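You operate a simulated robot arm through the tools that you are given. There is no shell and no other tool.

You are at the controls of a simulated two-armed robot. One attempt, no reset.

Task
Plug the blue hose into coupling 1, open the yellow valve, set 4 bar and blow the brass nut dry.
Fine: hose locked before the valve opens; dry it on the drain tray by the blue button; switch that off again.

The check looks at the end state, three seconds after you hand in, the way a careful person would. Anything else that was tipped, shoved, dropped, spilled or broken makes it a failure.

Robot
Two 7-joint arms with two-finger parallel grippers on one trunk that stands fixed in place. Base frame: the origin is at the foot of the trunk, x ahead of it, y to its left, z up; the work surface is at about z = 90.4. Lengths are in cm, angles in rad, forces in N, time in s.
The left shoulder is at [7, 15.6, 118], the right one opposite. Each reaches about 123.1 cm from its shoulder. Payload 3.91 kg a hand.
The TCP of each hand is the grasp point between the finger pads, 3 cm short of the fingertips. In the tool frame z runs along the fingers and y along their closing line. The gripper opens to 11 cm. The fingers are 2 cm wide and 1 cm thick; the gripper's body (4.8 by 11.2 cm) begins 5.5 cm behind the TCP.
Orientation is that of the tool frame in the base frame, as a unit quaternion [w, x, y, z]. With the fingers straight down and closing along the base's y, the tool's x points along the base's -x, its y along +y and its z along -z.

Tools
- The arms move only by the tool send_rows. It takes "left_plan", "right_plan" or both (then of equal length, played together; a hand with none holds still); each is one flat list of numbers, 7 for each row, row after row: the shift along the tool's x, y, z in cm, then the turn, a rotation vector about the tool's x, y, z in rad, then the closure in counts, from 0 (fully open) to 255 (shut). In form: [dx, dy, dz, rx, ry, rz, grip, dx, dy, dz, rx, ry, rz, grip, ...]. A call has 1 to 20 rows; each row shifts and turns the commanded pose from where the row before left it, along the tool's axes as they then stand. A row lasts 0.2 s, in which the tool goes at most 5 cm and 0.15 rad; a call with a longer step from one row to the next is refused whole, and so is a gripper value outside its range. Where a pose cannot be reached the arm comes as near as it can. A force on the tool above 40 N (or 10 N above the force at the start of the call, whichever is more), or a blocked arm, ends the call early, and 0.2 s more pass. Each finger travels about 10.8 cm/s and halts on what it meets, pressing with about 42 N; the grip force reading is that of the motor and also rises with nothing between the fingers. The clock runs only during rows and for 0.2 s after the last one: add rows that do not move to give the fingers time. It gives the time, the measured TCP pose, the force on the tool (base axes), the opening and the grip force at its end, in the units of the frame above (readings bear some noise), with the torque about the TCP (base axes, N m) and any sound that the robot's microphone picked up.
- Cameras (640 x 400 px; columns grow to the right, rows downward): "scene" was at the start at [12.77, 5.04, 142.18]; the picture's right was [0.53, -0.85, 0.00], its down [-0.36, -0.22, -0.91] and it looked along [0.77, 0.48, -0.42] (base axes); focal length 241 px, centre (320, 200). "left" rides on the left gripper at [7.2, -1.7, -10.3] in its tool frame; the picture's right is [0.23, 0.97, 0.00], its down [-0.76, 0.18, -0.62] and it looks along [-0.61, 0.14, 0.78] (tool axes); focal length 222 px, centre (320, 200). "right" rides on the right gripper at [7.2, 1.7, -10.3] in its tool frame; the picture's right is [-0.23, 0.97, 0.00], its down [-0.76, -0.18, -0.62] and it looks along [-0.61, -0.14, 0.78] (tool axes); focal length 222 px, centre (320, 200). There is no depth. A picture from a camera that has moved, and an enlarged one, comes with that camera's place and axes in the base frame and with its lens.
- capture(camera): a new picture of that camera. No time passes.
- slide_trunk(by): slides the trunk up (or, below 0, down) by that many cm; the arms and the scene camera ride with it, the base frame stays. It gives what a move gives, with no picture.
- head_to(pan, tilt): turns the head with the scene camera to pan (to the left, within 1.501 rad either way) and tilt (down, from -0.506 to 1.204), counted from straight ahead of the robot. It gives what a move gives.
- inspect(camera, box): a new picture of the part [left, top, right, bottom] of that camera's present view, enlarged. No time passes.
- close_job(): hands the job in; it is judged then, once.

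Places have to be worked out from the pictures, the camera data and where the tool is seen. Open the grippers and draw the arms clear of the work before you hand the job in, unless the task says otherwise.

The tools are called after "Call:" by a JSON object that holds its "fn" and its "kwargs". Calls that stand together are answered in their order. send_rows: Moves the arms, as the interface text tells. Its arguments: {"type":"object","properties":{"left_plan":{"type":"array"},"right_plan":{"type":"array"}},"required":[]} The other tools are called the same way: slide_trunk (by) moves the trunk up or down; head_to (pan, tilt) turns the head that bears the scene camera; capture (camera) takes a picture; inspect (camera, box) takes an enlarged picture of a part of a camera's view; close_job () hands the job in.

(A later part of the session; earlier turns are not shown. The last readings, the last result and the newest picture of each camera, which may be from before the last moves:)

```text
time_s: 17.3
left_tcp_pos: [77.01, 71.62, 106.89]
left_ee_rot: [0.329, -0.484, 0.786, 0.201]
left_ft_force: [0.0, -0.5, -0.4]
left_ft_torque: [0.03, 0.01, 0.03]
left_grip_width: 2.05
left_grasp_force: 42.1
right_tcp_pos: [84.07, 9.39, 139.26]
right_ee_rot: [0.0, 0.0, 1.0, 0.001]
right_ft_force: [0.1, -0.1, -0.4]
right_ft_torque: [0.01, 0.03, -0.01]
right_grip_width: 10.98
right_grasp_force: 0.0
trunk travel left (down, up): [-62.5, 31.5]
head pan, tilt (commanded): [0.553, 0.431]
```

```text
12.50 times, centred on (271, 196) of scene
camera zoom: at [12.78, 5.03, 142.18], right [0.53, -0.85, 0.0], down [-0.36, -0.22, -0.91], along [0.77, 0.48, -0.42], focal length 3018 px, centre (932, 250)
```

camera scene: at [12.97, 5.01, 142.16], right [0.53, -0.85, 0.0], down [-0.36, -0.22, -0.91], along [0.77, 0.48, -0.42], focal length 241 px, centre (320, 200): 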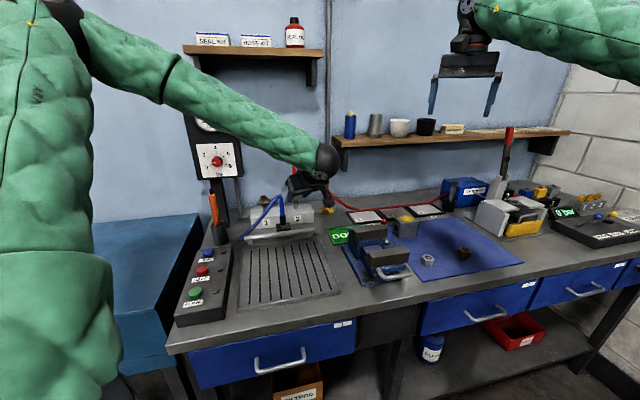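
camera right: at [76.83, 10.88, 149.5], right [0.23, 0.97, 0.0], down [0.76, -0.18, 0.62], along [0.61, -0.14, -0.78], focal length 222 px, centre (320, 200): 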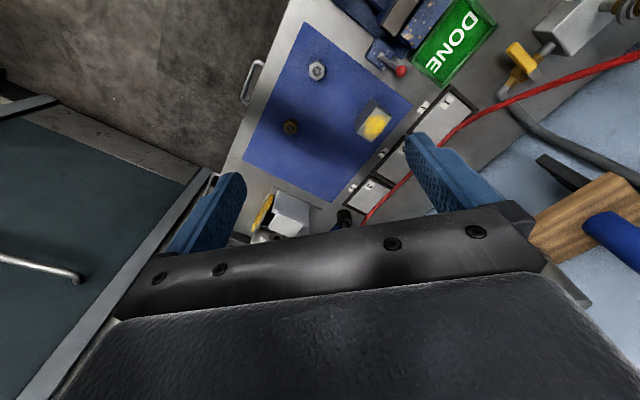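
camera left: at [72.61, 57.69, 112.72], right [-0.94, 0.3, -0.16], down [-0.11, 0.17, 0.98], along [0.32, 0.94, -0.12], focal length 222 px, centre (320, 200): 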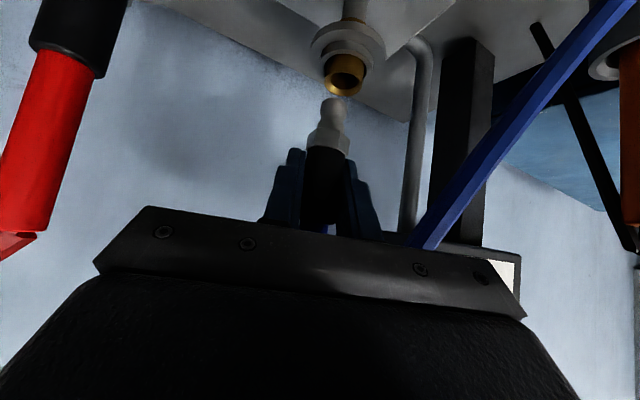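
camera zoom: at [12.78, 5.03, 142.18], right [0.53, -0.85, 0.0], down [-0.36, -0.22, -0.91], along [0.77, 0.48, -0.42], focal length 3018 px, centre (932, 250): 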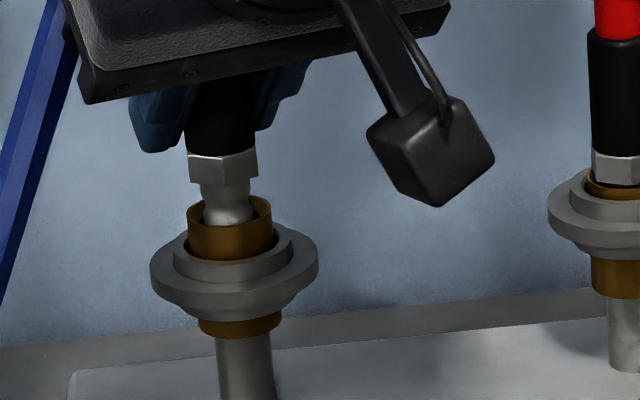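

Left view is centred now; the scene view suggests about 0.15 cm too far in +y. I'll correct that and press down in small 0.15 cm steps.

Call:
{"fn": "send_rows", "kwargs": {"left_plan": [0.085, -0.095, -0.085, 0, 0, 0, 255, 0, 0, 0, 0, 0, 0, 255, 0.1, 0, 0.1, 0, 0, 0, 255, 0.1, 0, 0.1, 0, 0, 0, 255, 0, 0, 0, 0, 0, 0, 255]}}

Call:
{"fn": "inspect", "kwargs": {"camera": "left", "box": [290, 40, 386, 160]}}

Call:
{"fn": "inspect", "kwargs": {"camera": "scene", "box": [255, 180, 287, 212]}}

```text
time_s: 18.5
left_tcp_pos: [77.04, 71.39, 106.88]
left_ee_rot: [0.331, -0.483, 0.785, 0.2]
left_ft_force: [11.7, 18.5, 17.8]
left_ft_torque: [0.75, -0.43, -0.01]
left_grip_width: 2.07
left_grasp_force: 41.9
right_tcp_pos: [84.13, 9.37, 139.31]
right_ee_rot: [-0.001, 0.0, 1.0, 0.0]
right_ft_force: [0.1, -0.6, -0.1]
right_ft_torque: [-0.01, -0.03, -0.04]
right_grip_width: 11.02
right_grasp_force: 0.1
trunk travel left (down, up): [-62.5, 31.5]
head pan, tilt (commanded): [0.553, 0.431]
```

```text
3.33 times, centred on (338, 100) of left
camera zoom: at [72.83, 59.7, 108.99], right [-0.94, 0.3, -0.17], down [-0.12, 0.16, 0.98], along [0.32, 0.94, -0.12], focal length 740 px, centre (260, 533)
```

zoom: 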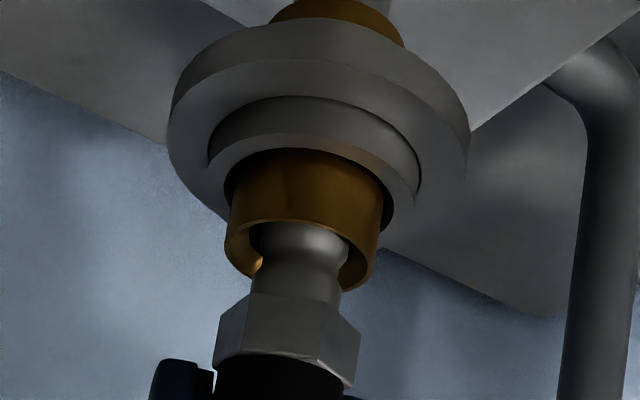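

```text
12.50 times, centred on (271, 196) of scene
camera zoom: at [12.77, 5.11, 142.2], right [0.53, -0.85, 0.0], down [-0.36, -0.22, -0.91], along [0.77, 0.48, -0.42], focal length 3018 px, centre (932, 250)
```

zoom: 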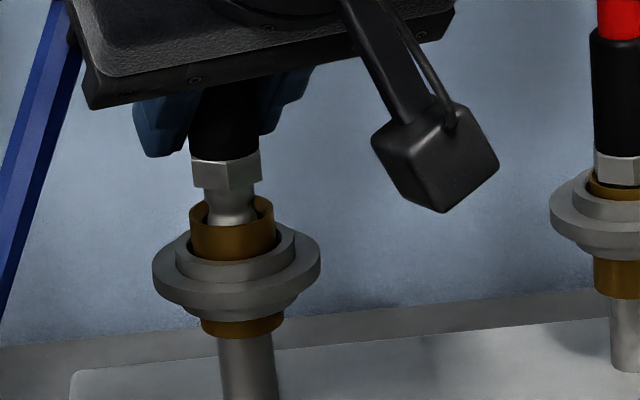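

The reaction force (11.7, 18.5, 17.8) shows the nipple bearing on the front of the rim, so the socket centre lies further along the finger heading. I'll back up 0.3 cm, shift about 0.25 cm along the heading, and lower gently again.

Call:
{"fn": "send_rows", "kwargs": {"left_plan": [-0.21, 0, -0.21, 0, 0, 0, 255, -0.177, 0, 0.177, 0, 0, 0, 255, 0, 0, 0, 0, 0, 0, 255, 0.1, 0, 0.1, 0, 0, 0, 255, 0.1, 0, 0.1, 0, 0, 0, 255, 0, 0, 0, 0, 0, 0, 255]}}

Call:
{"fn": "inspect", "kwargs": {"camera": "left", "box": [290, 40, 386, 160]}}

Call:
{"fn": "inspect", "kwargs": {"camera": "scene", "box": [255, 180, 287, 212]}}

```text
time_s: 19.9
left_tcp_pos: [77.16, 71.57, 106.75]
left_ee_rot: [0.33, -0.483, 0.786, 0.201]
left_ft_force: [0.7, -0.4, -1.2]
left_ft_torque: [0.0, 0.03, -0.01]
left_grip_width: 2.05
left_grasp_force: 42.4
right_tcp_pos: [84.0, 9.44, 139.25]
right_ee_rot: [0.001, -0.001, 1.0, 0.0]
right_ft_force: [0.7, 0.0, -0.6]
right_ft_torque: [0.01, -0.02, 0.0]
right_grip_width: 11.0
right_grasp_force: 0.0
trunk travel left (down, up): [-62.5, 31.5]
head pan, tilt (commanded): [0.553, 0.431]
```

```text
3.33 times, centred on (338, 100) of left
camera zoom: at [72.94, 59.85, 108.87], right [-0.94, 0.3, -0.17], down [-0.12, 0.16, 0.98], along [0.32, 0.94, -0.12], focal length 740 px, centre (260, 533)
```

zoom: 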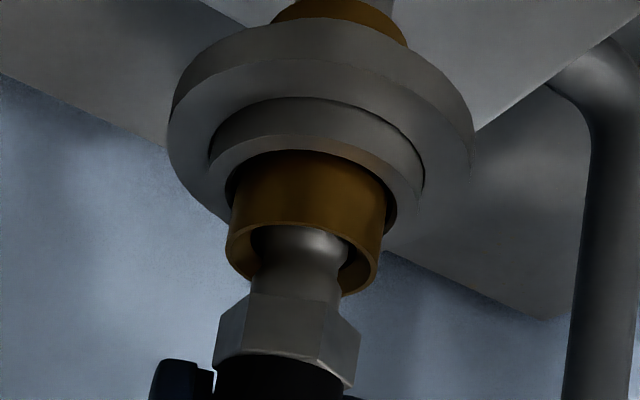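

```text
12.50 times, centred on (271, 196) of scene
camera zoom: at [12.8, 5.05, 142.18], right [0.53, -0.85, 0.0], down [-0.36, -0.22, -0.91], along [0.77, 0.48, -0.42], focal length 3018 px, centre (932, 250)
```

zoom: 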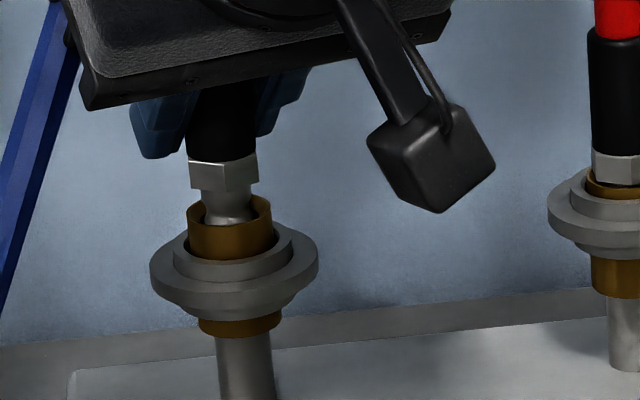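

No contact force at this position. I'll continue down in 0.1 cm steps.

Call:
{"fn": "send_rows", "kwargs": {"left_plan": [0.1, 0, 0.1, 0, 0, 0, 255, 0.1, 0, 0.1, 0, 0, 0, 255, 0.1, 0, 0.1, 0, 0, 0, 255, 0, 0, 0, 0, 0, 0, 255]}}

```text
time_s: 20.9
left_tcp_pos: [77.08, 71.63, 106.38]
left_ee_rot: [0.33, -0.483, 0.786, 0.2]
left_ft_force: [0.0, 0.1, -1.2]
left_ft_torque: [-0.01, 0.02, -0.04]
left_grip_width: 2.04
left_grasp_force: 41.6
right_tcp_pos: [84.05, 9.24, 139.23]
right_ee_rot: [0.0, 0.0, 1.0, 0.0]
right_ft_force: [0.5, 0.6, -1.2]
right_ft_torque: [-0.02, 0.01, 0.03]
right_grip_width: 10.99
right_grasp_force: 0.1
trunk travel left (down, up): [-62.5, 31.5]
head pan, tilt (commanded): [0.553, 0.431]
```

It is moving freely deeper (z = 106.38, no force). I'll continue downward in small steps.

Call:
{"fn": "send_rows", "kwargs": {"left_plan": [0.1, 0, 0.1, 0, 0, 0, 255, 0.1, 0, 0.1, 0, 0, 0, 255, 0.1, 0, 0.1, 0, 0, 0, 255, 0, 0, 0, 0, 0, 0, 255]}}

Call:
{"fn": "inspect", "kwargs": {"camera": "left", "box": [290, 40, 386, 160]}}

Call:
{"fn": "inspect", "kwargs": {"camera": "scene", "box": [255, 180, 287, 212]}}

```text
time_s: 21.9
left_tcp_pos: [77.12, 71.61, 105.9]
left_ee_rot: [0.33, -0.484, 0.786, 0.201]
left_ft_force: [-0.4, 0.6, -0.3]
left_ft_torque: [0.04, 0.02, -0.04]
left_grip_width: 2.02
left_grasp_force: 42.0
right_tcp_pos: [84.05, 9.27, 139.38]
right_ee_rot: [0.0, 0.0, 1.0, 0.0]
right_ft_force: [-0.5, 0.2, 0.0]
right_ft_torque: [0.01, 0.05, 0.03]
right_grip_width: 10.97
right_grasp_force: 0.0
trunk travel left (down, up): [-62.5, 31.5]
head pan, tilt (commanded): [0.553, 0.431]
```

```text
3.33 times, centred on (338, 100) of left
camera zoom: at [72.93, 59.85, 108.03], right [-0.94, 0.3, -0.17], down [-0.12, 0.16, 0.98], along [0.32, 0.94, -0.12], focal length 740 px, centre (260, 533)
```

zoom: 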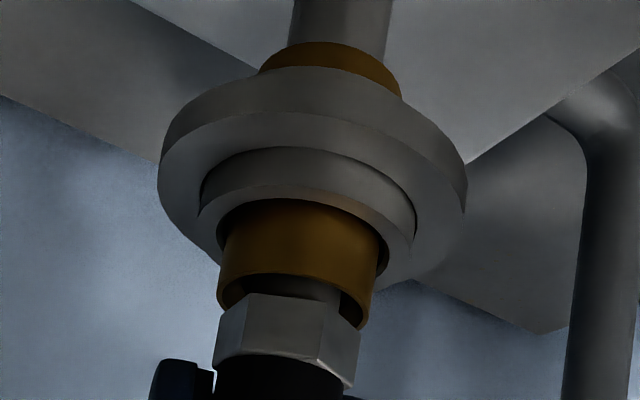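

```text
12.50 times, centred on (271, 196) of scene
camera zoom: at [12.8, 5.05, 142.18], right [0.53, -0.85, 0.0], down [-0.36, -0.22, -0.91], along [0.77, 0.48, -0.42], focal length 3018 px, centre (932, 250)
```

zoom: 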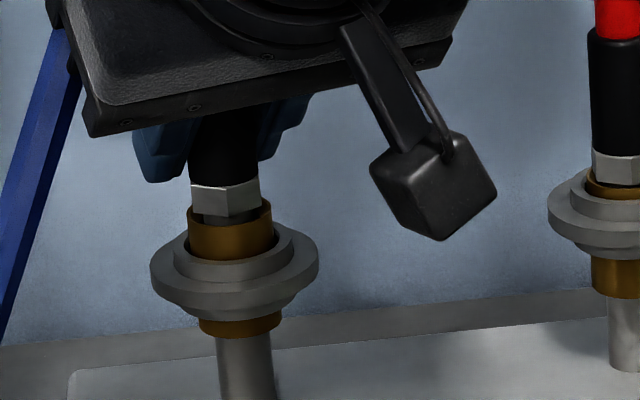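

The nipple is nearly fully in and still free of force. I'll press further and listen for the lock.

Call:
{"fn": "send_rows", "kwargs": {"left_plan": [0.1, 0, 0.1, 0, 0, 0, 255, 0.1, 0, 0.1, 0, 0, 0, 255, 0.1, 0, 0.1, 0, 0, 0, 255, 0.1, 0, 0.1, 0, 0, 0, 255, 0, 0, 0, 0, 0, 0, 255]}}

Call:
{"fn": "inspect", "kwargs": {"camera": "scene", "box": [255, 180, 287, 212]}}

```text
time_s: 23.1
left_tcp_pos: [76.96, 71.48, 105.53]
left_ee_rot: [0.331, -0.484, 0.785, 0.2]
left_ft_force: [5.7, 7.2, 18.9]
left_ft_torque: [0.23, -0.1, -0.03]
left_grip_width: 2.04
left_grasp_force: 42.3
right_tcp_pos: [83.96, 9.3, 139.25]
right_ee_rot: [0.0, -0.001, 1.0, 0.0]
right_ft_force: [-1.3, 0.7, -0.4]
right_ft_torque: [0.01, -0.02, 0.0]
right_grip_width: 11.02
right_grasp_force: 0.0
trunk travel left (down, up): [-62.5, 31.5]
head pan, tilt (commanded): [0.553, 0.431]
```

```text
12.50 times, centred on (271, 196) of scene
camera zoom: at [12.7, 4.99, 142.21], right [0.53, -0.85, 0.0], down [-0.36, -0.22, -0.91], along [0.77, 0.48, -0.42], focal length 3018 px, centre (932, 250)
```

zoom: 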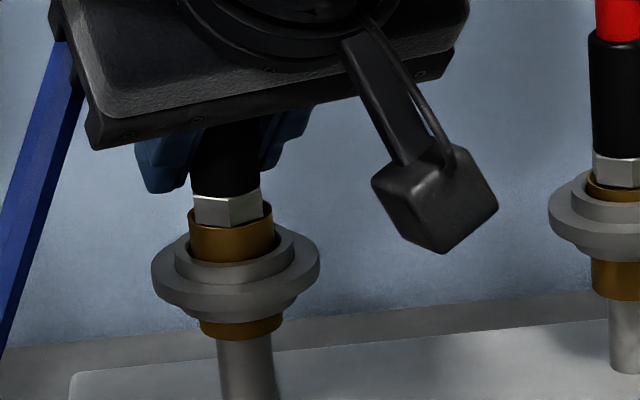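

Resistance has begun (about 19 N up) and the hex is nearly at the rim; the collar has not snapped yet. I'll keep pressing in small steps.

Call:
{"fn": "send_rows", "kwargs": {"left_plan": [0.07, 0, 0.07, 0, 0, 0, 255, 0.07, 0, 0.07, 0, 0, 0, 255, 0.07, 0, 0.07, 0, 0, 0, 255, 0, 0, 0, 0, 0, 0, 255]}}

Call:
{"fn": "inspect", "kwargs": {"camera": "scene", "box": [255, 180, 287, 212]}}

```text
time_s: 23.8
left_tcp_pos: [77.03, 71.56, 105.6]
left_ee_rot: [0.332, -0.484, 0.784, 0.2]
left_ft_force: [-7.0, 0.8, 9.9]
left_ft_torque: [-0.1, 0.37, -0.1]
left_grip_width: 2.07
left_grasp_force: 42.0
right_tcp_pos: [83.86, 9.16, 139.35]
right_ee_rot: [0.0, -0.001, 1.0, 0.0]
right_ft_force: [-0.6, -0.6, 0.0]
right_ft_torque: [0.0, 0.01, -0.02]
right_grip_width: 10.99
right_grasp_force: 0.0
trunk travel left (down, up): [-62.5, 31.5]
head pan, tilt (commanded): [0.553, 0.431]
stopped in row 3 (left hand): the force on the tool passed its limit at 41 N (the readings are from after the stop); the commanded pose is now the measured one
```

```text
12.50 times, centred on (271, 196) of scene
camera zoom: at [12.61, 4.95, 142.16], right [0.53, -0.85, 0.0], down [-0.35, -0.22, -0.91], along [0.77, 0.48, -0.42], focal length 3018 px, centre (932, 250)
```

zoom: 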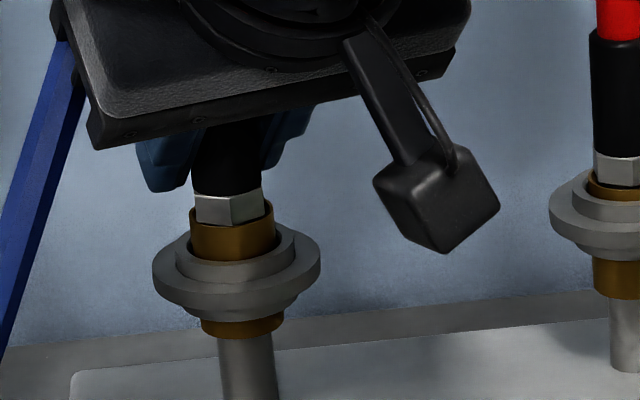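

The push reached 41 N without the collar moving. I'll compare coupling 1 closely with the locked coupling 2.

Call:
{"fn": "inspect", "kwargs": {"camera": "scene", "box": [260, 190, 284, 214]}}

Call:
{"fn": "inspect", "kwargs": {"camera": "scene", "box": [292, 188, 316, 212]}}

Call:
{"fn": "inspect", "kwargs": {"camera": "left", "box": [290, 40, 386, 160]}}

Call:
{"fn": "capture", "kwargs": {"camera": "left"}}

```text
16.00 times, centred on (272, 202) of scene
camera zoom: at [12.61, 4.95, 142.16], right [0.53, -0.85, 0.0], down [-0.35, -0.22, -0.91], along [0.77, 0.48, -0.42], focal length 3862 px, centre (1088, 168)
```

zoom: 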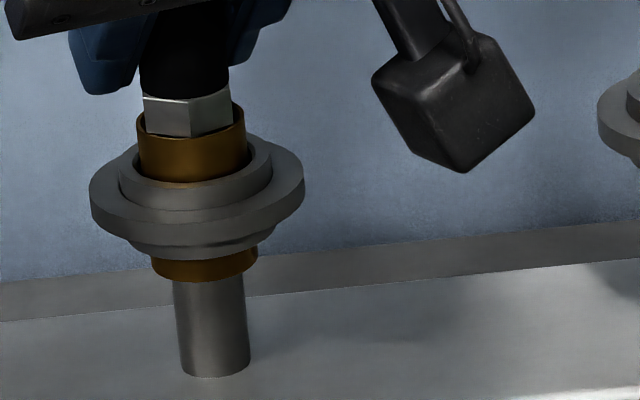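

```text
16.00 times, centred on (304, 200) of scene
camera zoom: at [12.61, 4.95, 142.16], right [0.53, -0.85, 0.0], down [-0.35, -0.22, -0.91], along [0.77, 0.48, -0.42], focal length 3862 px, centre (576, 200)
```

zoom: 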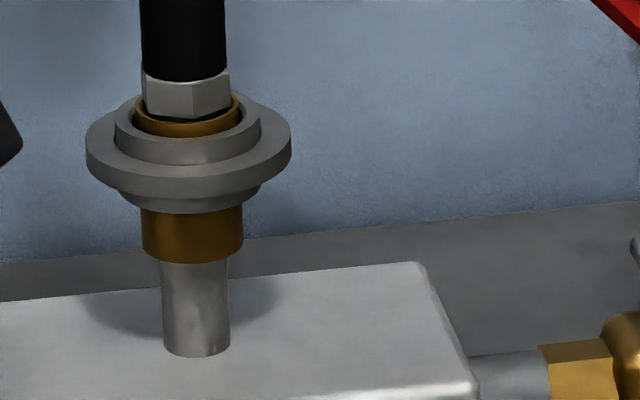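

```text
3.33 times, centred on (338, 100) of left
camera zoom: at [72.9, 59.81, 107.68], right [-0.94, 0.3, -0.17], down [-0.13, 0.16, 0.98], along [0.32, 0.94, -0.11], focal length 740 px, centre (260, 533)
```

zoom: 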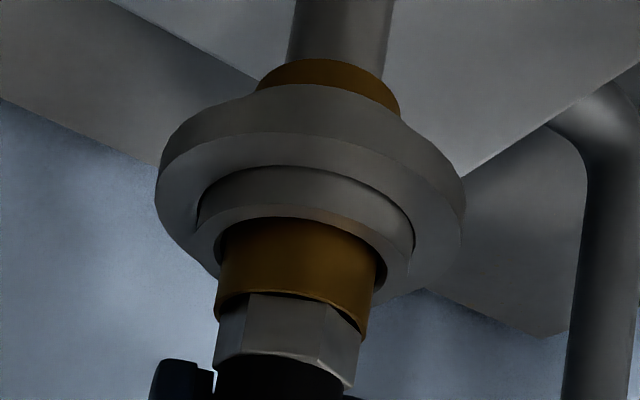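

```text
taken
camera left: at [72.9, 59.81, 107.68], right [-0.94, 0.3, -0.17], down [-0.13, 0.16, 0.98], along [0.32, 0.94, -0.11], focal length 222 px, centre (320, 200)
```

left: 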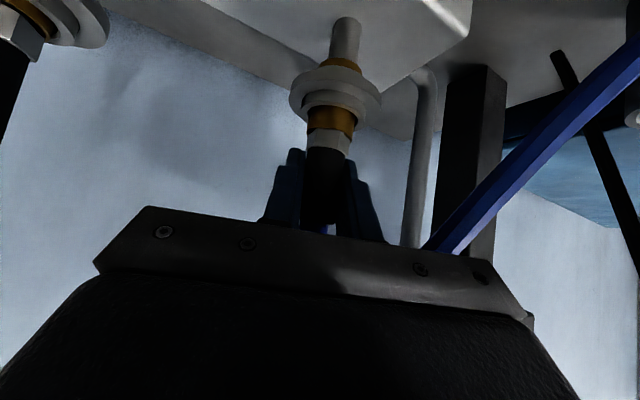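

Comparing depths, the hex is about flush with the rim as on coupling 2, but coupling 1's collar sits about 0.7 cm lower than the locked one. I'll ease off slightly to remove side load, then press straight down again with fine steps.

Call:
{"fn": "send_rows", "kwargs": {"left_plan": [-0.1, 0, -0.1, 0, 0, 0, 255, 0, 0, 0, 0, 0, 0, 255, 0, 0, 0, 0, 0, 0, 255]}}

```text
time_s: 24.6
left_tcp_pos: [77.11, 71.56, 105.51]
left_ee_rot: [0.332, -0.484, 0.784, 0.201]
left_ft_force: [-7.9, -1.6, 5.2]
left_ft_torque: [-0.05, 0.39, -0.02]
left_grip_width: 2.06
left_grasp_force: 41.9
right_tcp_pos: [83.91, 9.21, 139.46]
right_ee_rot: [0.0, -0.001, 1.0, 0.0]
right_ft_force: [0.6, 0.5, 0.3]
right_ft_torque: [-0.02, 0.05, 0.0]
right_grip_width: 10.99
right_grasp_force: 0.1
trunk travel left (down, up): [-62.5, 31.5]
head pan, tilt (commanded): [0.553, 0.431]
```

There is a small side force (−7.9 N in x) and about 0.013 rad of accumulated tilt. I'll undo the tilt and shift slightly in −x to unload it.

Call:
{"fn": "send_rows", "kwargs": {"left_plan": [0.05, 0.1, -0.05, 0, 0.0126, 0.007, 255, 0, 0, 0, 0, 0, 0, 255, 0, 0, 0, 0, 0, 0, 255]}}

```text
time_s: 25.4
left_tcp_pos: [77.09, 71.71, 105.57]
left_ee_rot: [0.327, -0.482, 0.789, 0.198]
left_ft_force: [8.0, 9.4, 9.0]
left_ft_torque: [0.4, -0.3, 0.0]
left_grip_width: 2.04
left_grasp_force: 41.8
right_tcp_pos: [84.21, 9.31, 139.17]
right_ee_rot: [0.0, 0.0, 1.0, 0.0]
right_ft_force: [0.1, -0.5, -0.4]
right_ft_torque: [0.0, -0.01, 0.03]
right_grip_width: 11.02
right_grasp_force: 0.2
trunk travel left (down, up): [-62.5, 31.5]
head pan, tilt (commanded): [0.553, 0.431]
```

Now the socket pushes the plug toward +x,+y with about 12 N, so I'll shift 0.09 cm that way and read again.

Call:
{"fn": "send_rows", "kwargs": {"left_plan": [-0.063, -0.022, 0.063, 0, 0, 0, 255, 0, 0, 0, 0, 0, 0, 255, 0, 0, 0, 0, 0, 0, 255]}}

```text
time_s: 26.2
left_tcp_pos: [77.06, 71.56, 105.48]
left_ee_rot: [0.326, -0.482, 0.788, 0.199]
left_ft_force: [1.5, 2.5, 11.0]
left_ft_torque: [0.16, -0.12, 0.0]
left_grip_width: 2.04
left_grasp_force: 42.0
right_tcp_pos: [83.99, 9.2, 139.26]
right_ee_rot: [0.0, 0.0, 1.0, 0.0]
right_ft_force: [-0.2, 0.0, 0.5]
right_ft_torque: [0.0, 0.0, 0.03]
right_grip_width: 11.01
right_grasp_force: 0.0
trunk travel left (down, up): [-62.5, 31.5]
head pan, tilt (commanded): [0.553, 0.431]
```

Side load is now small (1.5, 2.5) with 11 N axial. I'll press straight down in 0.06 cm steps.

Call:
{"fn": "send_rows", "kwargs": {"left_plan": [0.04, 0, 0.04, 0, 0, 0, 255, 0, 0, 0, 0, 0, 0, 255, 0.04, 0, 0.04, 0, 0, 0, 255, 0, 0, 0, 0, 0, 0, 255]}}

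```text
time_s: 27.2
left_tcp_pos: [77.07, 71.62, 105.61]
left_ee_rot: [0.327, -0.481, 0.789, 0.198]
left_ft_force: [0.8, -0.4, 15.4]
left_ft_torque: [0.06, -0.12, 0.01]
left_grip_width: 2.07
left_grasp_force: 42.6
right_tcp_pos: [83.96, 9.23, 139.31]
right_ee_rot: [-0.001, 0.0, 1.0, 0.0]
right_ft_force: [-0.6, 0.0, 0.1]
right_ft_torque: [0.0, -0.01, 0.04]
right_grip_width: 11.02
right_grasp_force: 0.0
trunk travel left (down, up): [-62.5, 31.5]
head pan, tilt (commanded): [0.553, 0.431]
```

The push is clean now (almost purely axial, 15 N). I'll keep increasing it gradually.

Call:
{"fn": "send_rows", "kwargs": {"left_plan": [0.05, 0, 0.05, 0, 0, 0, 255, 0, 0, 0, 0, 0, 0, 255, 0.05, 0, 0.05, 0, 0, 0, 255, 0, 0, 0, 0, 0, 0, 255, 0.05, 0, 0.05, 0, 0, 0, 255, 0, 0, 0, 0, 0, 0, 255]}}

Call:
{"fn": "inspect", "kwargs": {"camera": "scene", "box": [260, 190, 284, 214]}}

```text
time_s: 28.6
left_tcp_pos: [77.1, 71.55, 105.55]
left_ee_rot: [0.328, -0.482, 0.788, 0.198]
left_ft_force: [6.1, 8.1, 30.2]
left_ft_torque: [0.38, -0.23, -0.01]
left_grip_width: 2.04
left_grasp_force: 42.3
right_tcp_pos: [83.93, 9.19, 139.46]
right_ee_rot: [0.0, -0.001, 1.0, 0.001]
right_ft_force: [0.0, -0.3, -0.6]
right_ft_torque: [0.01, 0.02, 0.03]
right_grip_width: 11.0
right_grasp_force: 0.0
trunk travel left (down, up): [-62.5, 31.5]
head pan, tilt (commanded): [0.553, 0.431]
```

```text
16.00 times, centred on (272, 202) of scene
camera zoom: at [12.61, 4.9, 142.22], right [0.53, -0.85, 0.0], down [-0.35, -0.22, -0.91], along [0.77, 0.48, -0.42], focal length 3862 px, centre (1088, 168)
```

zoom: 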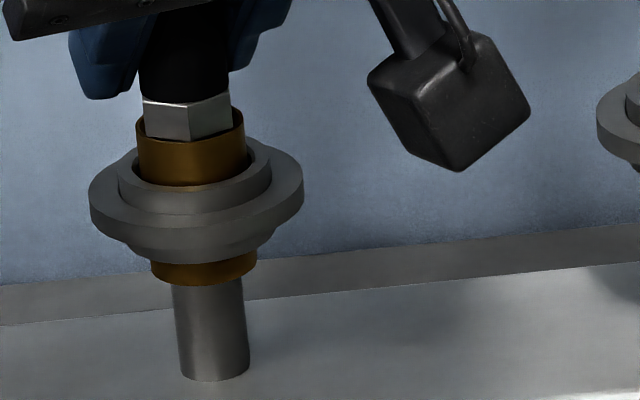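

At 30 N axial the hex is bottomed on the rim and the collar stays down, so the collar probably has to be slid up by hand as on coupling 2. I'll unload the push, open the fingers just slightly to 3 cm and see whether the plug stays seated.

Call:
{"fn": "send_rows", "kwargs": {"left_plan": [-0.12, 0, -0.12, 0, 0, 0, 255, -0.05, 0, -0.05, 0, 0, 0, 255, 0, 0, 0, 0, 0, 0, 255]}}

```text
time_s: 29.4
left_tcp_pos: [77.05, 71.65, 105.45]
left_ee_rot: [0.326, -0.482, 0.788, 0.199]
left_ft_force: [8.5, 6.6, 19.5]
left_ft_torque: [0.29, -0.35, 0.0]
left_grip_width: 2.04
left_grasp_force: 41.7
right_tcp_pos: [84.02, 9.21, 139.24]
right_ee_rot: [0.0, 0.0, 1.0, 0.0]
right_ft_force: [0.4, 0.4, -0.7]
right_ft_torque: [0.04, -0.01, 0.0]
right_grip_width: 11.03
right_grasp_force: 0.0
trunk travel left (down, up): [-62.5, 31.5]
head pan, tilt (commanded): [0.553, 0.431]
```

About 20 N of axial load remains; I'll ease up another 0.25 cm.

Call:
{"fn": "send_rows", "kwargs": {"left_plan": [-0.15, 0, -0.1, 0, 0, 0, 255, -0.04, 0, -0.03, 0, 0, 0, 255, 0, 0, 0, 0, 0, 0, 255]}}

Call:
{"fn": "inspect", "kwargs": {"camera": "scene", "box": [260, 190, 284, 214]}}

Call:
{"fn": "capture", "kwargs": {"camera": "scene"}}

```text
time_s: 30.2
left_tcp_pos: [77.05, 71.57, 105.59]
left_ee_rot: [0.324, -0.482, 0.789, 0.199]
left_ft_force: [-1.5, -5.3, -1.9]
left_ft_torque: [-0.21, 0.02, -0.02]
left_grip_width: 2.05
left_grasp_force: 42.2
right_tcp_pos: [84.07, 9.2, 139.22]
right_ee_rot: [0.0, 0.001, 1.0, 0.0]
right_ft_force: [0.2, -0.6, -0.2]
right_ft_torque: [-0.04, 0.02, 0.01]
right_grip_width: 11.02
right_grasp_force: 0.1
trunk travel left (down, up): [-62.5, 31.5]
head pan, tilt (commanded): [0.553, 0.431]
```

```text
16.00 times, centred on (272, 202) of scene
camera zoom: at [12.78, 4.99, 142.16], right [0.53, -0.85, 0.0], down [-0.36, -0.22, -0.91], along [0.77, 0.48, -0.42], focal length 3862 px, centre (1088, 168)
```

zoom: 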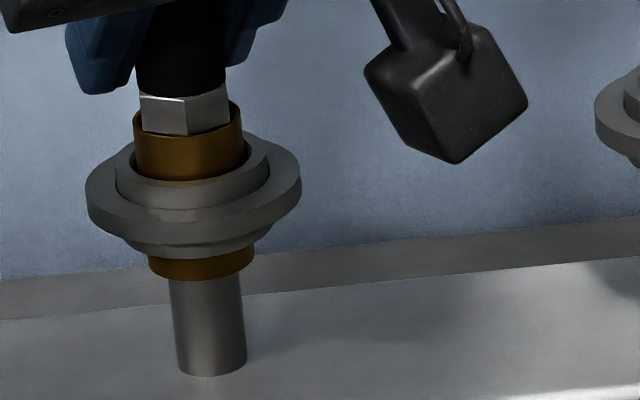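

```text
taken
camera scene: at [12.78, 4.99, 142.16], right [0.53, -0.85, 0.0], down [-0.36, -0.22, -0.91], along [0.77, 0.48, -0.42], focal length 241 px, centre (320, 200)
```

scene: 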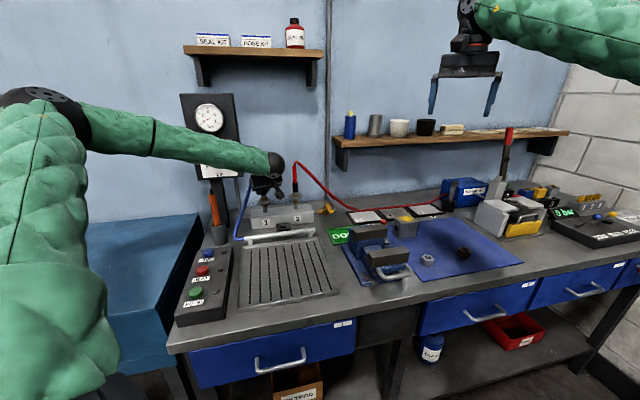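

Load is nearly gone and the plug is still bottomed. I'll open the fingers slightly (about 3 cm) and watch the plug.

Call:
{"fn": "send_rows", "kwargs": {"left_plan": [0, 0, 0, 0, 0, 0, 186, 0, 0, 0, 0, 0, 0, 186, 0, 0, 0, 0, 0, 0, 186]}}

Call:
{"fn": "inspect", "kwargs": {"camera": "scene", "box": [255, 180, 287, 212]}}

Call:
{"fn": "inspect", "kwargs": {"camera": "left", "box": [260, 60, 420, 160]}}

```text
time_s: 31.0
left_tcp_pos: [77.23, 71.56, 105.6]
left_ee_rot: [0.326, -0.482, 0.789, 0.198]
left_ft_force: [-0.8, -0.4, -0.9]
left_ft_torque: [-0.04, -0.02, 0.02]
left_grip_width: 2.98
left_grasp_force: 0.1
right_tcp_pos: [84.0, 9.31, 139.29]
right_ee_rot: [0.0, 0.0, 1.0, 0.001]
right_ft_force: [0.0, -0.3, 0.7]
right_ft_torque: [0.0, 0.02, 0.01]
right_grip_width: 11.01
right_grasp_force: 0.1
trunk travel left (down, up): [-62.5, 31.5]
head pan, tilt (commanded): [0.553, 0.431]
```

```text
12.50 times, centred on (271, 196) of scene
camera zoom: at [12.79, 5.05, 142.18], right [0.53, -0.85, 0.0], down [-0.36, -0.22, -0.91], along [0.77, 0.48, -0.42], focal length 3018 px, centre (932, 250)
```

zoom: 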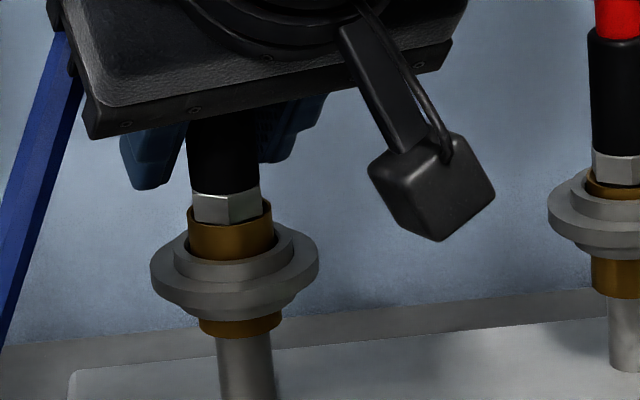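

```text
4.00 times, centred on (340, 110) of left
camera zoom: at [72.96, 59.94, 107.96], right [-0.94, 0.3, -0.16], down [-0.11, 0.17, 0.98], along [0.32, 0.94, -0.13], focal length 888 px, centre (240, 560)
```

zoom: 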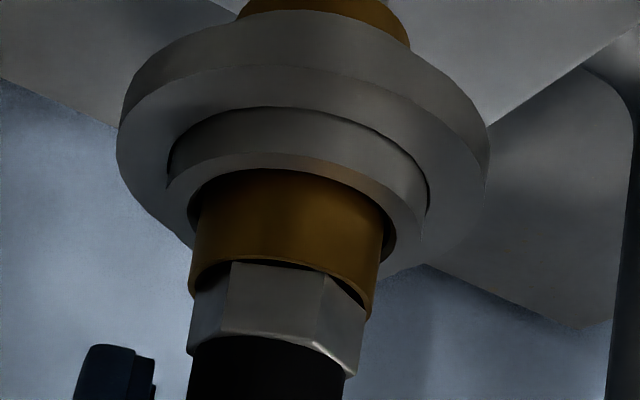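

The plug stays seated on its own. I'll withdraw 12 cm along the fingers with the narrow opening, then turn the hand to point along +y at a shallower pitch so it can reach the collar flange clear of the blue hose.

Call:
{"fn": "send_rows", "kwargs": {"left_plan": [0, 0, -2, 0, 0, 0, 186, 0, 0, -2.5, 0, 0, 0, 186, 0, 0, -2.5, 0, 0, 0, 186, 0, 0, -2.5, 0, 0, 0, 186, 0, 0, -2.5, 0, 0, 0, 186, 0, 0, 0, -0.083, 0, -0.083, 186, 0, 0, 0, -0.083, 0, -0.083, 186, 0, 0, 0, -0.083, 0, -0.083, 186, 0, 0, 0, -0.083, 0, -0.083, 186, 0, 0, 0, 0, -0.0875, 0, 186, 0, 0, 0, 0, -0.0875, 0, 186, 0, 0, 0, 0, 0, 0, 186]}}

Call:
{"fn": "capture", "kwargs": {"camera": "left"}}

Call:
{"fn": "inspect", "kwargs": {"camera": "scene", "box": [220, 150, 340, 225]}}

```text
time_s: 33.6
left_tcp_pos: [73.37, 64.21, 114.14]
left_ee_rot: [0.327, -0.626, 0.629, 0.325]
left_ft_force: [0.0, 1.4, -0.1]
left_ft_torque: [0.01, 0.03, -0.01]
left_grip_width: 3.01
left_grasp_force: 0.1
right_tcp_pos: [84.08, 9.31, 139.2]
right_ee_rot: [0.0, -0.001, 1.0, 0.0]
right_ft_force: [-0.5, 0.0, -0.3]
right_ft_torque: [0.02, 0.04, 0.01]
right_grip_width: 11.01
right_grasp_force: 0.1
trunk travel left (down, up): [-62.5, 31.5]
head pan, tilt (commanded): [0.553, 0.431]
```

```text
taken
camera left: at [74.88, 51.65, 114.19], right [-0.97, -0.13, -0.19], down [-0.18, -0.07, 0.98], along [-0.14, 0.99, 0.05], focal length 222 px, centre (320, 200)
```

left: 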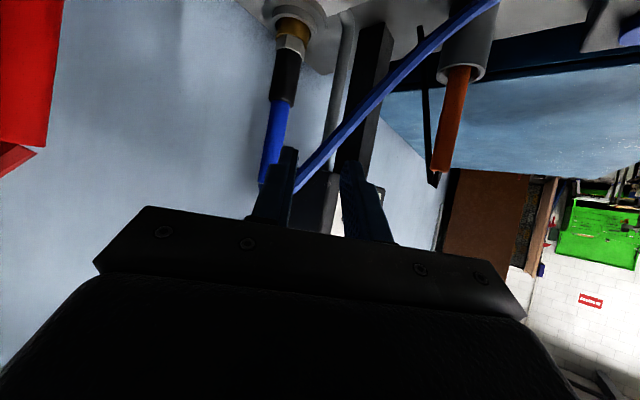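

```text
5.33 times, centred on (280, 188) of scene
camera zoom: at [12.77, 5.08, 142.18], right [0.53, -0.85, 0.0], down [-0.36, -0.22, -0.91], along [0.77, 0.48, -0.42], focal length 1288 px, centre (533, 267)
```

zoom: 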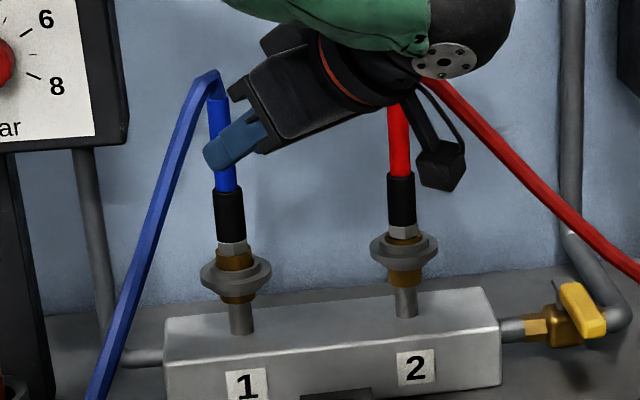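

The plug stands upright in coupling 1. I'll move to a standoff in front of the collar and open the fingers to about 6.8 cm.

Call:
{"fn": "send_rows", "kwargs": {"left_plan": [2.3, -1.227, 1.267, 0, 0, 0, 97, 2.3, -1.227, 1.267, 0, 0, 0, 97, 2.3, -1.227, 1.267, 0, 0, 0, 97, 0, 0, 0, 0, 0, 0, 97, 0, 0, 0, 0, 0, 0, 97]}}

Call:
{"fn": "capture", "kwargs": {"camera": "left"}}

Call:
{"fn": "inspect", "kwargs": {"camera": "scene", "box": [220, 150, 340, 225]}}

```text
time_s: 34.8
left_tcp_pos: [76.95, 63.27, 106.29]
left_ee_rot: [0.327, -0.626, 0.629, 0.325]
left_ft_force: [-0.3, -0.2, 0.4]
left_ft_torque: [-0.04, -0.03, -0.02]
left_grip_width: 6.83
left_grasp_force: 0.0
right_tcp_pos: [84.13, 9.25, 139.1]
right_ee_rot: [0.0, 0.0, 1.0, -0.001]
right_ft_force: [0.3, -0.1, -0.6]
right_ft_torque: [-0.01, 0.0, -0.01]
right_grip_width: 10.97
right_grasp_force: 0.0
trunk travel left (down, up): [-62.5, 31.5]
head pan, tilt (commanded): [0.553, 0.431]
```

```text
taken
camera left: at [78.49, 50.62, 106.42], right [-0.97, -0.13, -0.19], down [-0.18, -0.07, 0.98], along [-0.14, 0.99, 0.05], focal length 222 px, centre (320, 200)
```

left: 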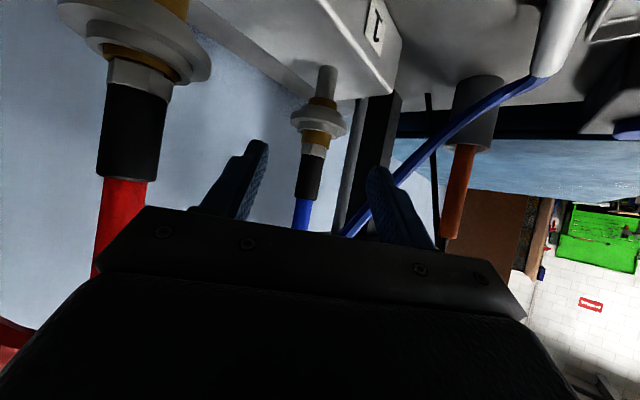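

```text
5.33 times, centred on (280, 188) of scene
camera zoom: at [12.81, 5.02, 142.18], right [0.53, -0.85, 0.0], down [-0.36, -0.22, -0.91], along [0.77, 0.48, -0.42], focal length 1288 px, centre (533, 267)
```

zoom: 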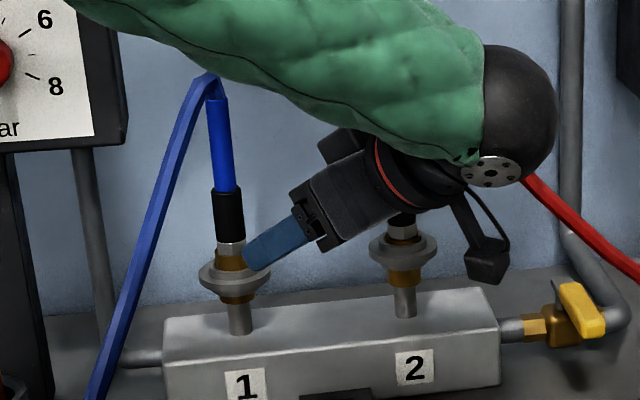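

The hand is lined up in front of the collar with clearance to the red hose. I'll zoom in on the collar in the left camera to verify its centre and height.

Call:
{"fn": "inspect", "kwargs": {"camera": "left", "box": [272, 60, 368, 180]}}

```text
3.33 times, centred on (320, 120) of left
camera zoom: at [78.49, 50.62, 106.42], right [-0.97, -0.13, -0.19], down [-0.18, -0.07, 0.98], along [-0.14, 0.99, 0.05], focal length 740 px, centre (320, 467)
```

zoom: 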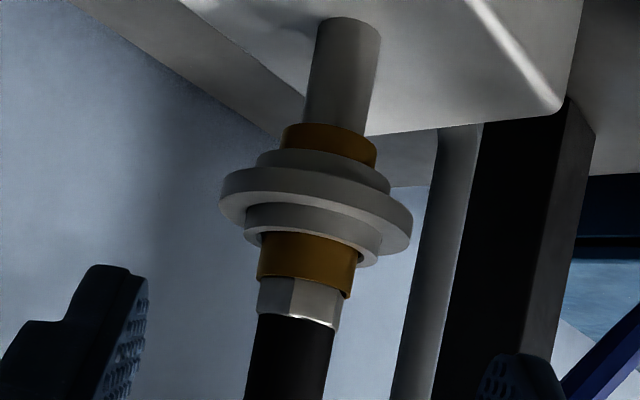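

The flange centre is at about (76.9, 71.55, 100.6), diameter about 5.35 cm. I'll advance 10 cm so the open fingers straddle it.

Call:
{"fn": "send_rows", "kwargs": {"left_plan": [-0.02, 0.01, 2.5, 0, 0, 0, 97, -0.02, 0.01, 2.5, 0, 0, 0, 97, -0.02, 0.01, 2.5, 0, 0, 0, 97, -0.02, 0.02, 2.55, 0, 0, 0, 97, 0, 0, 0, 0, 0, 0, 97]}}

Call:
{"fn": "inspect", "kwargs": {"camera": "left", "box": [220, 60, 420, 210]}}

Call:
{"fn": "inspect", "kwargs": {"camera": "scene", "box": [240, 170, 320, 220]}}

```text
time_s: 36.0
left_tcp_pos: [76.92, 71.34, 100.56]
left_ee_rot: [0.326, -0.626, 0.629, 0.325]
left_ft_force: [-0.3, -0.2, 0.0]
left_ft_torque: [0.02, -0.04, -0.02]
left_grip_width: 6.81
left_grasp_force: 0.1
right_tcp_pos: [84.16, 9.15, 139.15]
right_ee_rot: [0.0, -0.001, 1.0, 0.0]
right_ft_force: [-0.1, 0.2, 0.2]
right_ft_torque: [0.04, 0.0, -0.02]
right_grip_width: 11.01
right_grasp_force: 0.1
trunk travel left (down, up): [-62.5, 31.5]
head pan, tilt (commanded): [0.553, 0.431]
```

```text
2.67 times, centred on (320, 135) of left
camera zoom: at [78.52, 58.92, 100.69], right [-0.97, -0.13, -0.19], down [-0.18, -0.07, 0.98], along [-0.14, 0.99, 0.05], focal length 592 px, centre (320, 373)
```

zoom: 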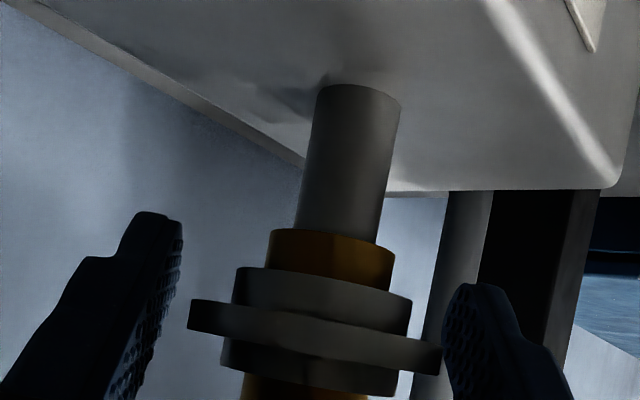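

```text
8.00 times, centred on (280, 195) of scene
camera zoom: at [12.79, 4.96, 142.18], right [0.53, -0.85, 0.0], down [-0.36, -0.22, -0.91], along [0.77, 0.48, -0.42], focal length 1931 px, centre (640, 240)
```

zoom: 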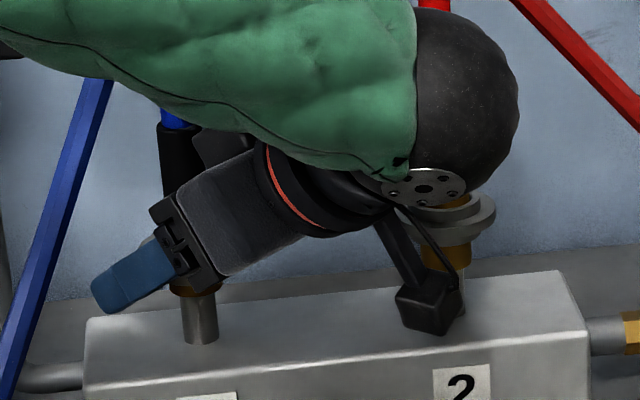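

The fingers straddle the flange at TCP height. I'll close on it and then lift it gently.

Call:
{"fn": "send_rows", "kwargs": {"left_plan": [0, 0, 0, 0, 0, 0, 255, 0, 0, 0, 0, 0, 0, 255, 0, 0, 0, 0, 0, 0, 255]}}

Call:
{"fn": "inspect", "kwargs": {"camera": "left", "box": [220, 60, 420, 210]}}

```text
time_s: 36.8
left_tcp_pos: [77.05, 71.4, 100.55]
left_ee_rot: [0.328, -0.625, 0.63, 0.324]
left_ft_force: [12.6, 3.3, 6.7]
left_ft_torque: [-0.92, -0.16, -0.32]
left_grip_width: 5.36
left_grasp_force: 45.2
right_tcp_pos: [84.31, 9.27, 139.24]
right_ee_rot: [0.0, 0.001, 1.0, 0.001]
right_ft_force: [0.6, -0.3, -0.4]
right_ft_torque: [0.04, 0.01, -0.04]
right_grip_width: 11.01
right_grasp_force: 0.1
trunk travel left (down, up): [-62.5, 31.5]
head pan, tilt (commanded): [0.553, 0.431]
```

```text
2.67 times, centred on (320, 135) of left
camera zoom: at [78.63, 58.95, 100.67], right [-0.97, -0.13, -0.19], down [-0.18, -0.07, 0.98], along [-0.14, 0.99, 0.05], focal length 592 px, centre (320, 373)
```

zoom: 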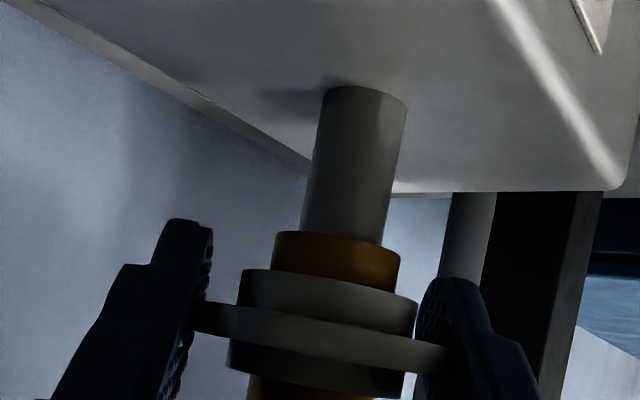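

Gripped at 5.36 cm with a 12 N side load, so I'll shift 0.1 cm in +x to relieve it and then raise the collar 0.6 cm slowly.

Call:
{"fn": "send_rows", "kwargs": {"left_plan": [0, -0.1, 0, 0, 0, 0, 255, 0, 0, 0, 0, 0, 0, 255, -0.123, 0, -0.086, 0, 0, 0, 255, -0.123, 0, -0.086, 0, 0, 0, 255, -0.123, 0, -0.086, 0, 0, 0, 255, -0.123, 0, -0.086, 0, 0, 0, 255, 0, 0, 0, 0, 0, 0, 255]}}

Call:
{"fn": "inspect", "kwargs": {"camera": "left", "box": [220, 60, 420, 210]}}

```text
time_s: 38.4
left_tcp_pos: [77.15, 71.45, 101.32]
left_ee_rot: [0.326, -0.627, 0.629, 0.325]
left_ft_force: [-3.7, -8.5, 0.5]
left_ft_torque: [-0.89, 0.55, 0.01]
left_grip_width: 5.37
left_grasp_force: 44.9
right_tcp_pos: [84.11, 9.26, 139.3]
right_ee_rot: [0.001, -0.001, 1.0, -0.001]
right_ft_force: [-1.0, 0.5, 0.5]
right_ft_torque: [0.01, 0.02, -0.01]
right_grip_width: 10.99
right_grasp_force: 0.0
trunk travel left (down, up): [-62.5, 31.5]
head pan, tilt (commanded): [0.553, 0.431]
```

```text
2.67 times, centred on (320, 135) of left
camera zoom: at [78.65, 58.95, 101.37], right [-0.97, -0.13, -0.19], down [-0.18, -0.07, 0.98], along [-0.14, 0.99, 0.05], focal length 592 px, centre (320, 373)
```

zoom: 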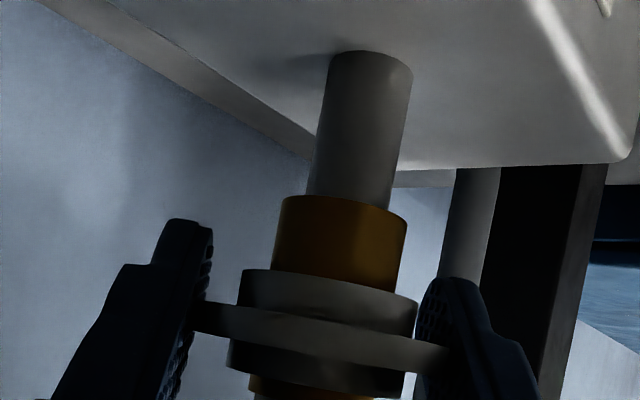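

The collar is sliding up with the fingers (more brass shows below it), though no click has been reported yet. I'll keep raising it.

Call:
{"fn": "send_rows", "kwargs": {"left_plan": [-0.082, 0, -0.057, 0, 0, 0, 255, -0.082, 0, -0.057, 0, 0, 0, 255, -0.082, 0, -0.057, 0, 0, 0, 255, 0, 0, 0, 0, 0, 0, 255]}}

Call:
{"fn": "inspect", "kwargs": {"camera": "left", "box": [220, 60, 420, 210]}}

Call:
{"fn": "inspect", "kwargs": {"camera": "scene", "box": [240, 170, 320, 220]}}

```text
time_s: 39.4
left_tcp_pos: [77.02, 71.5, 101.4]
left_ee_rot: [0.325, -0.626, 0.629, 0.327]
left_ft_force: [-7.5, -11.7, -12.1]
left_ft_torque: [1.03, -0.19, -0.11]
left_grip_width: 5.35
left_grasp_force: 44.7
right_tcp_pos: [84.15, 9.19, 139.26]
right_ee_rot: [0.0, 0.0, 1.0, 0.001]
right_ft_force: [-0.2, 0.2, -0.4]
right_ft_torque: [-0.03, -0.04, 0.0]
right_grip_width: 11.01
right_grasp_force: 0.0
trunk travel left (down, up): [-62.5, 31.5]
head pan, tilt (commanded): [0.553, 0.431]
```

```text
2.67 times, centred on (320, 135) of left
camera zoom: at [78.65, 58.96, 101.5], right [-0.97, -0.13, -0.18], down [-0.18, -0.07, 0.98], along [-0.14, 0.99, 0.05], focal length 592 px, centre (320, 373)
```

zoom: 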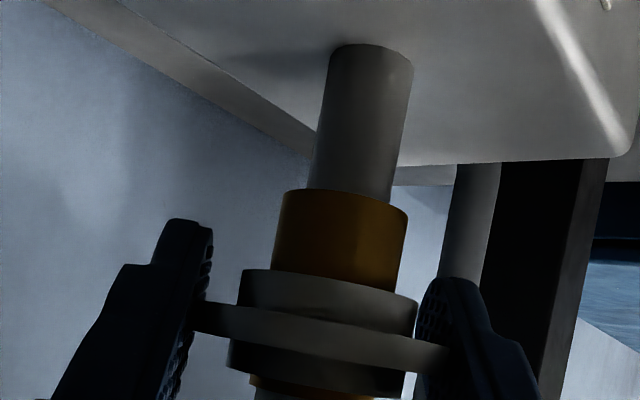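

```text
8.00 times, centred on (280, 195) of scene
camera zoom: at [12.83, 5.0, 142.16], right [0.53, -0.85, 0.0], down [-0.36, -0.22, -0.91], along [0.77, 0.48, -0.42], focal length 1931 px, centre (640, 240)
```

zoom: 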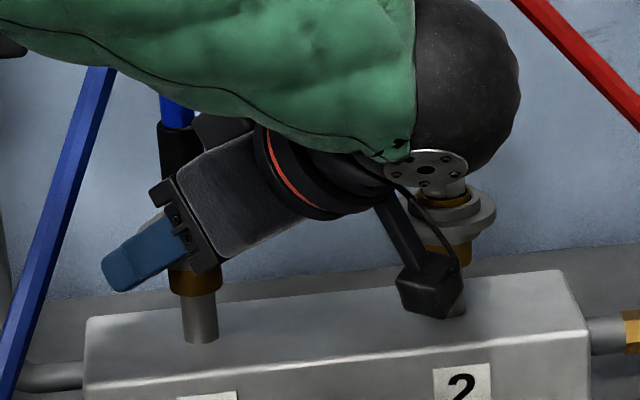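

The lift now meets a stop (−12 N) with the collar raised about 0.85 cm, matching coupling 2. I'll relax slightly, open the fingers, back away and compare both couplings.

Call:
{"fn": "send_rows", "kwargs": {"left_plan": [0.06, 0, 0.04, 0, 0, 0, 255, 0, 0, 0, 0, 0, 0, 97, 0, 0, 0, 0, 0, 0, 97, 0, 0, 0, 0, 0, 0, 97]}}

Call:
{"fn": "inspect", "kwargs": {"camera": "left", "box": [220, 60, 420, 210]}}

```text
time_s: 40.4
left_tcp_pos: [77.13, 71.56, 101.5]
left_ee_rot: [0.327, -0.626, 0.629, 0.325]
left_ft_force: [0.9, 0.0, 0.2]
left_ft_torque: [0.02, 0.01, -0.02]
left_grip_width: 6.8
left_grasp_force: 0.0
right_tcp_pos: [84.07, 9.27, 139.29]
right_ee_rot: [0.0, 0.0, 1.0, 0.001]
right_ft_force: [-0.8, -0.6, -0.6]
right_ft_torque: [-0.03, 0.02, -0.01]
right_grip_width: 10.98
right_grasp_force: 0.2
trunk travel left (down, up): [-62.5, 31.5]
head pan, tilt (commanded): [0.553, 0.431]
```

```text
2.67 times, centred on (320, 135) of left
camera zoom: at [78.64, 59.03, 101.53], right [-0.97, -0.13, -0.19], down [-0.18, -0.07, 0.98], along [-0.14, 0.99, 0.05], focal length 592 px, centre (320, 373)
```

zoom: 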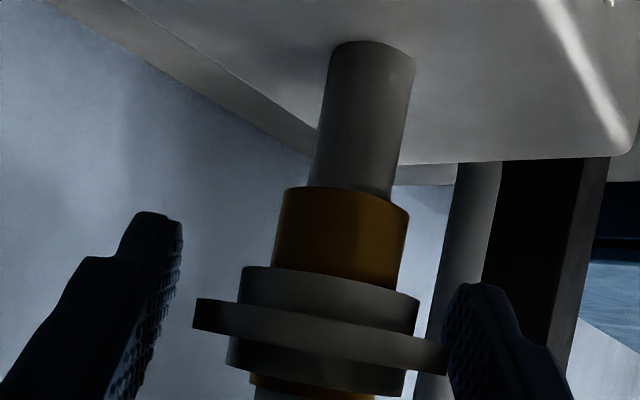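

The collar stays raised after release. I'll retreat 10 cm along the fingers and inspect both couplings.

Call:
{"fn": "send_rows", "kwargs": {"left_plan": [0, 0, -2.5, 0, 0, 0, 97, 0, 0, -2.5, 0, 0, 0, 97, 0, 0, -2.5, 0, 0, 0, 97, 0, 0, -2.5, 0, 0, 0, 97, 0, 0, 0, 0, 0, 0, 97]}}

Call:
{"fn": "inspect", "kwargs": {"camera": "left", "box": [272, 60, 368, 180]}}

Call:
{"fn": "inspect", "kwargs": {"camera": "scene", "box": [256, 185, 296, 215]}}

Call:
{"fn": "inspect", "kwargs": {"camera": "scene", "box": [292, 188, 316, 212]}}

```text
time_s: 41.6
left_tcp_pos: [76.87, 63.42, 107.05]
left_ee_rot: [0.326, -0.626, 0.629, 0.325]
left_ft_force: [0.1, -0.2, -0.1]
left_ft_torque: [0.02, -0.01, 0.0]
left_grip_width: 6.82
left_grasp_force: 0.0
right_tcp_pos: [84.1, 9.47, 139.17]
right_ee_rot: [0.0, -0.001, 1.0, 0.0]
right_ft_force: [0.1, -0.3, 0.6]
right_ft_torque: [-0.03, -0.02, 0.0]
right_grip_width: 11.0
right_grasp_force: 0.2
trunk travel left (down, up): [-62.5, 31.5]
head pan, tilt (commanded): [0.553, 0.431]
```

```text
3.33 times, centred on (320, 120) of left
camera zoom: at [78.54, 50.91, 107.26], right [-0.97, -0.13, -0.19], down [-0.18, -0.07, 0.98], along [-0.14, 0.99, 0.05], focal length 740 px, centre (320, 467)
```

zoom: 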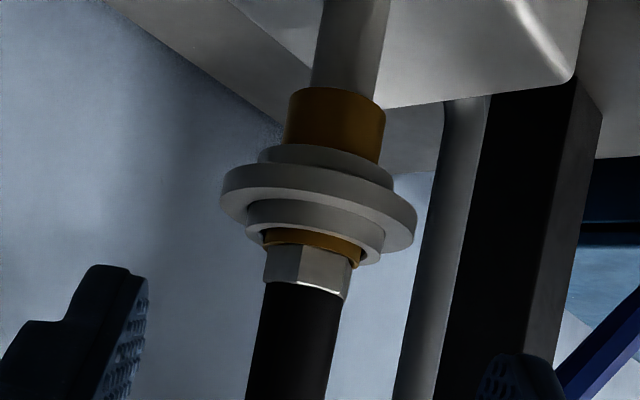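

```text
13.33 times, centred on (276, 200) of scene
camera zoom: at [12.82, 5.13, 142.17], right [0.53, -0.85, 0.0], down [-0.36, -0.22, -0.91], along [0.77, 0.48, -0.42], focal length 3219 px, centre (907, 200)
```

zoom: 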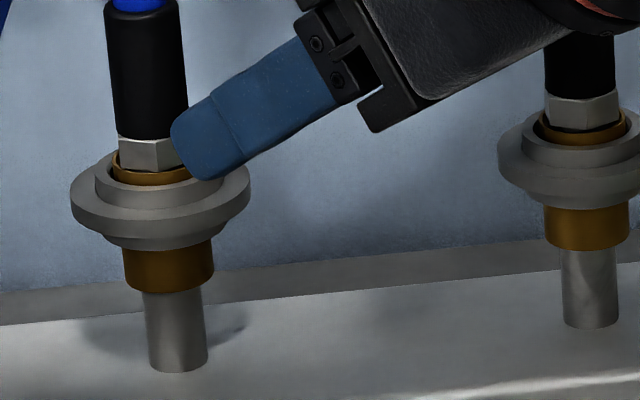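

```text
16.00 times, centred on (304, 200) of scene
camera zoom: at [12.82, 5.13, 142.17], right [0.53, -0.85, 0.0], down [-0.36, -0.22, -0.91], along [0.77, 0.48, -0.42], focal length 3862 px, centre (576, 200)
```

zoom: 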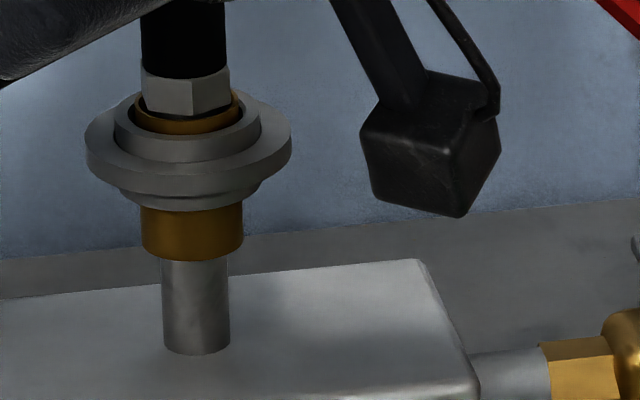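

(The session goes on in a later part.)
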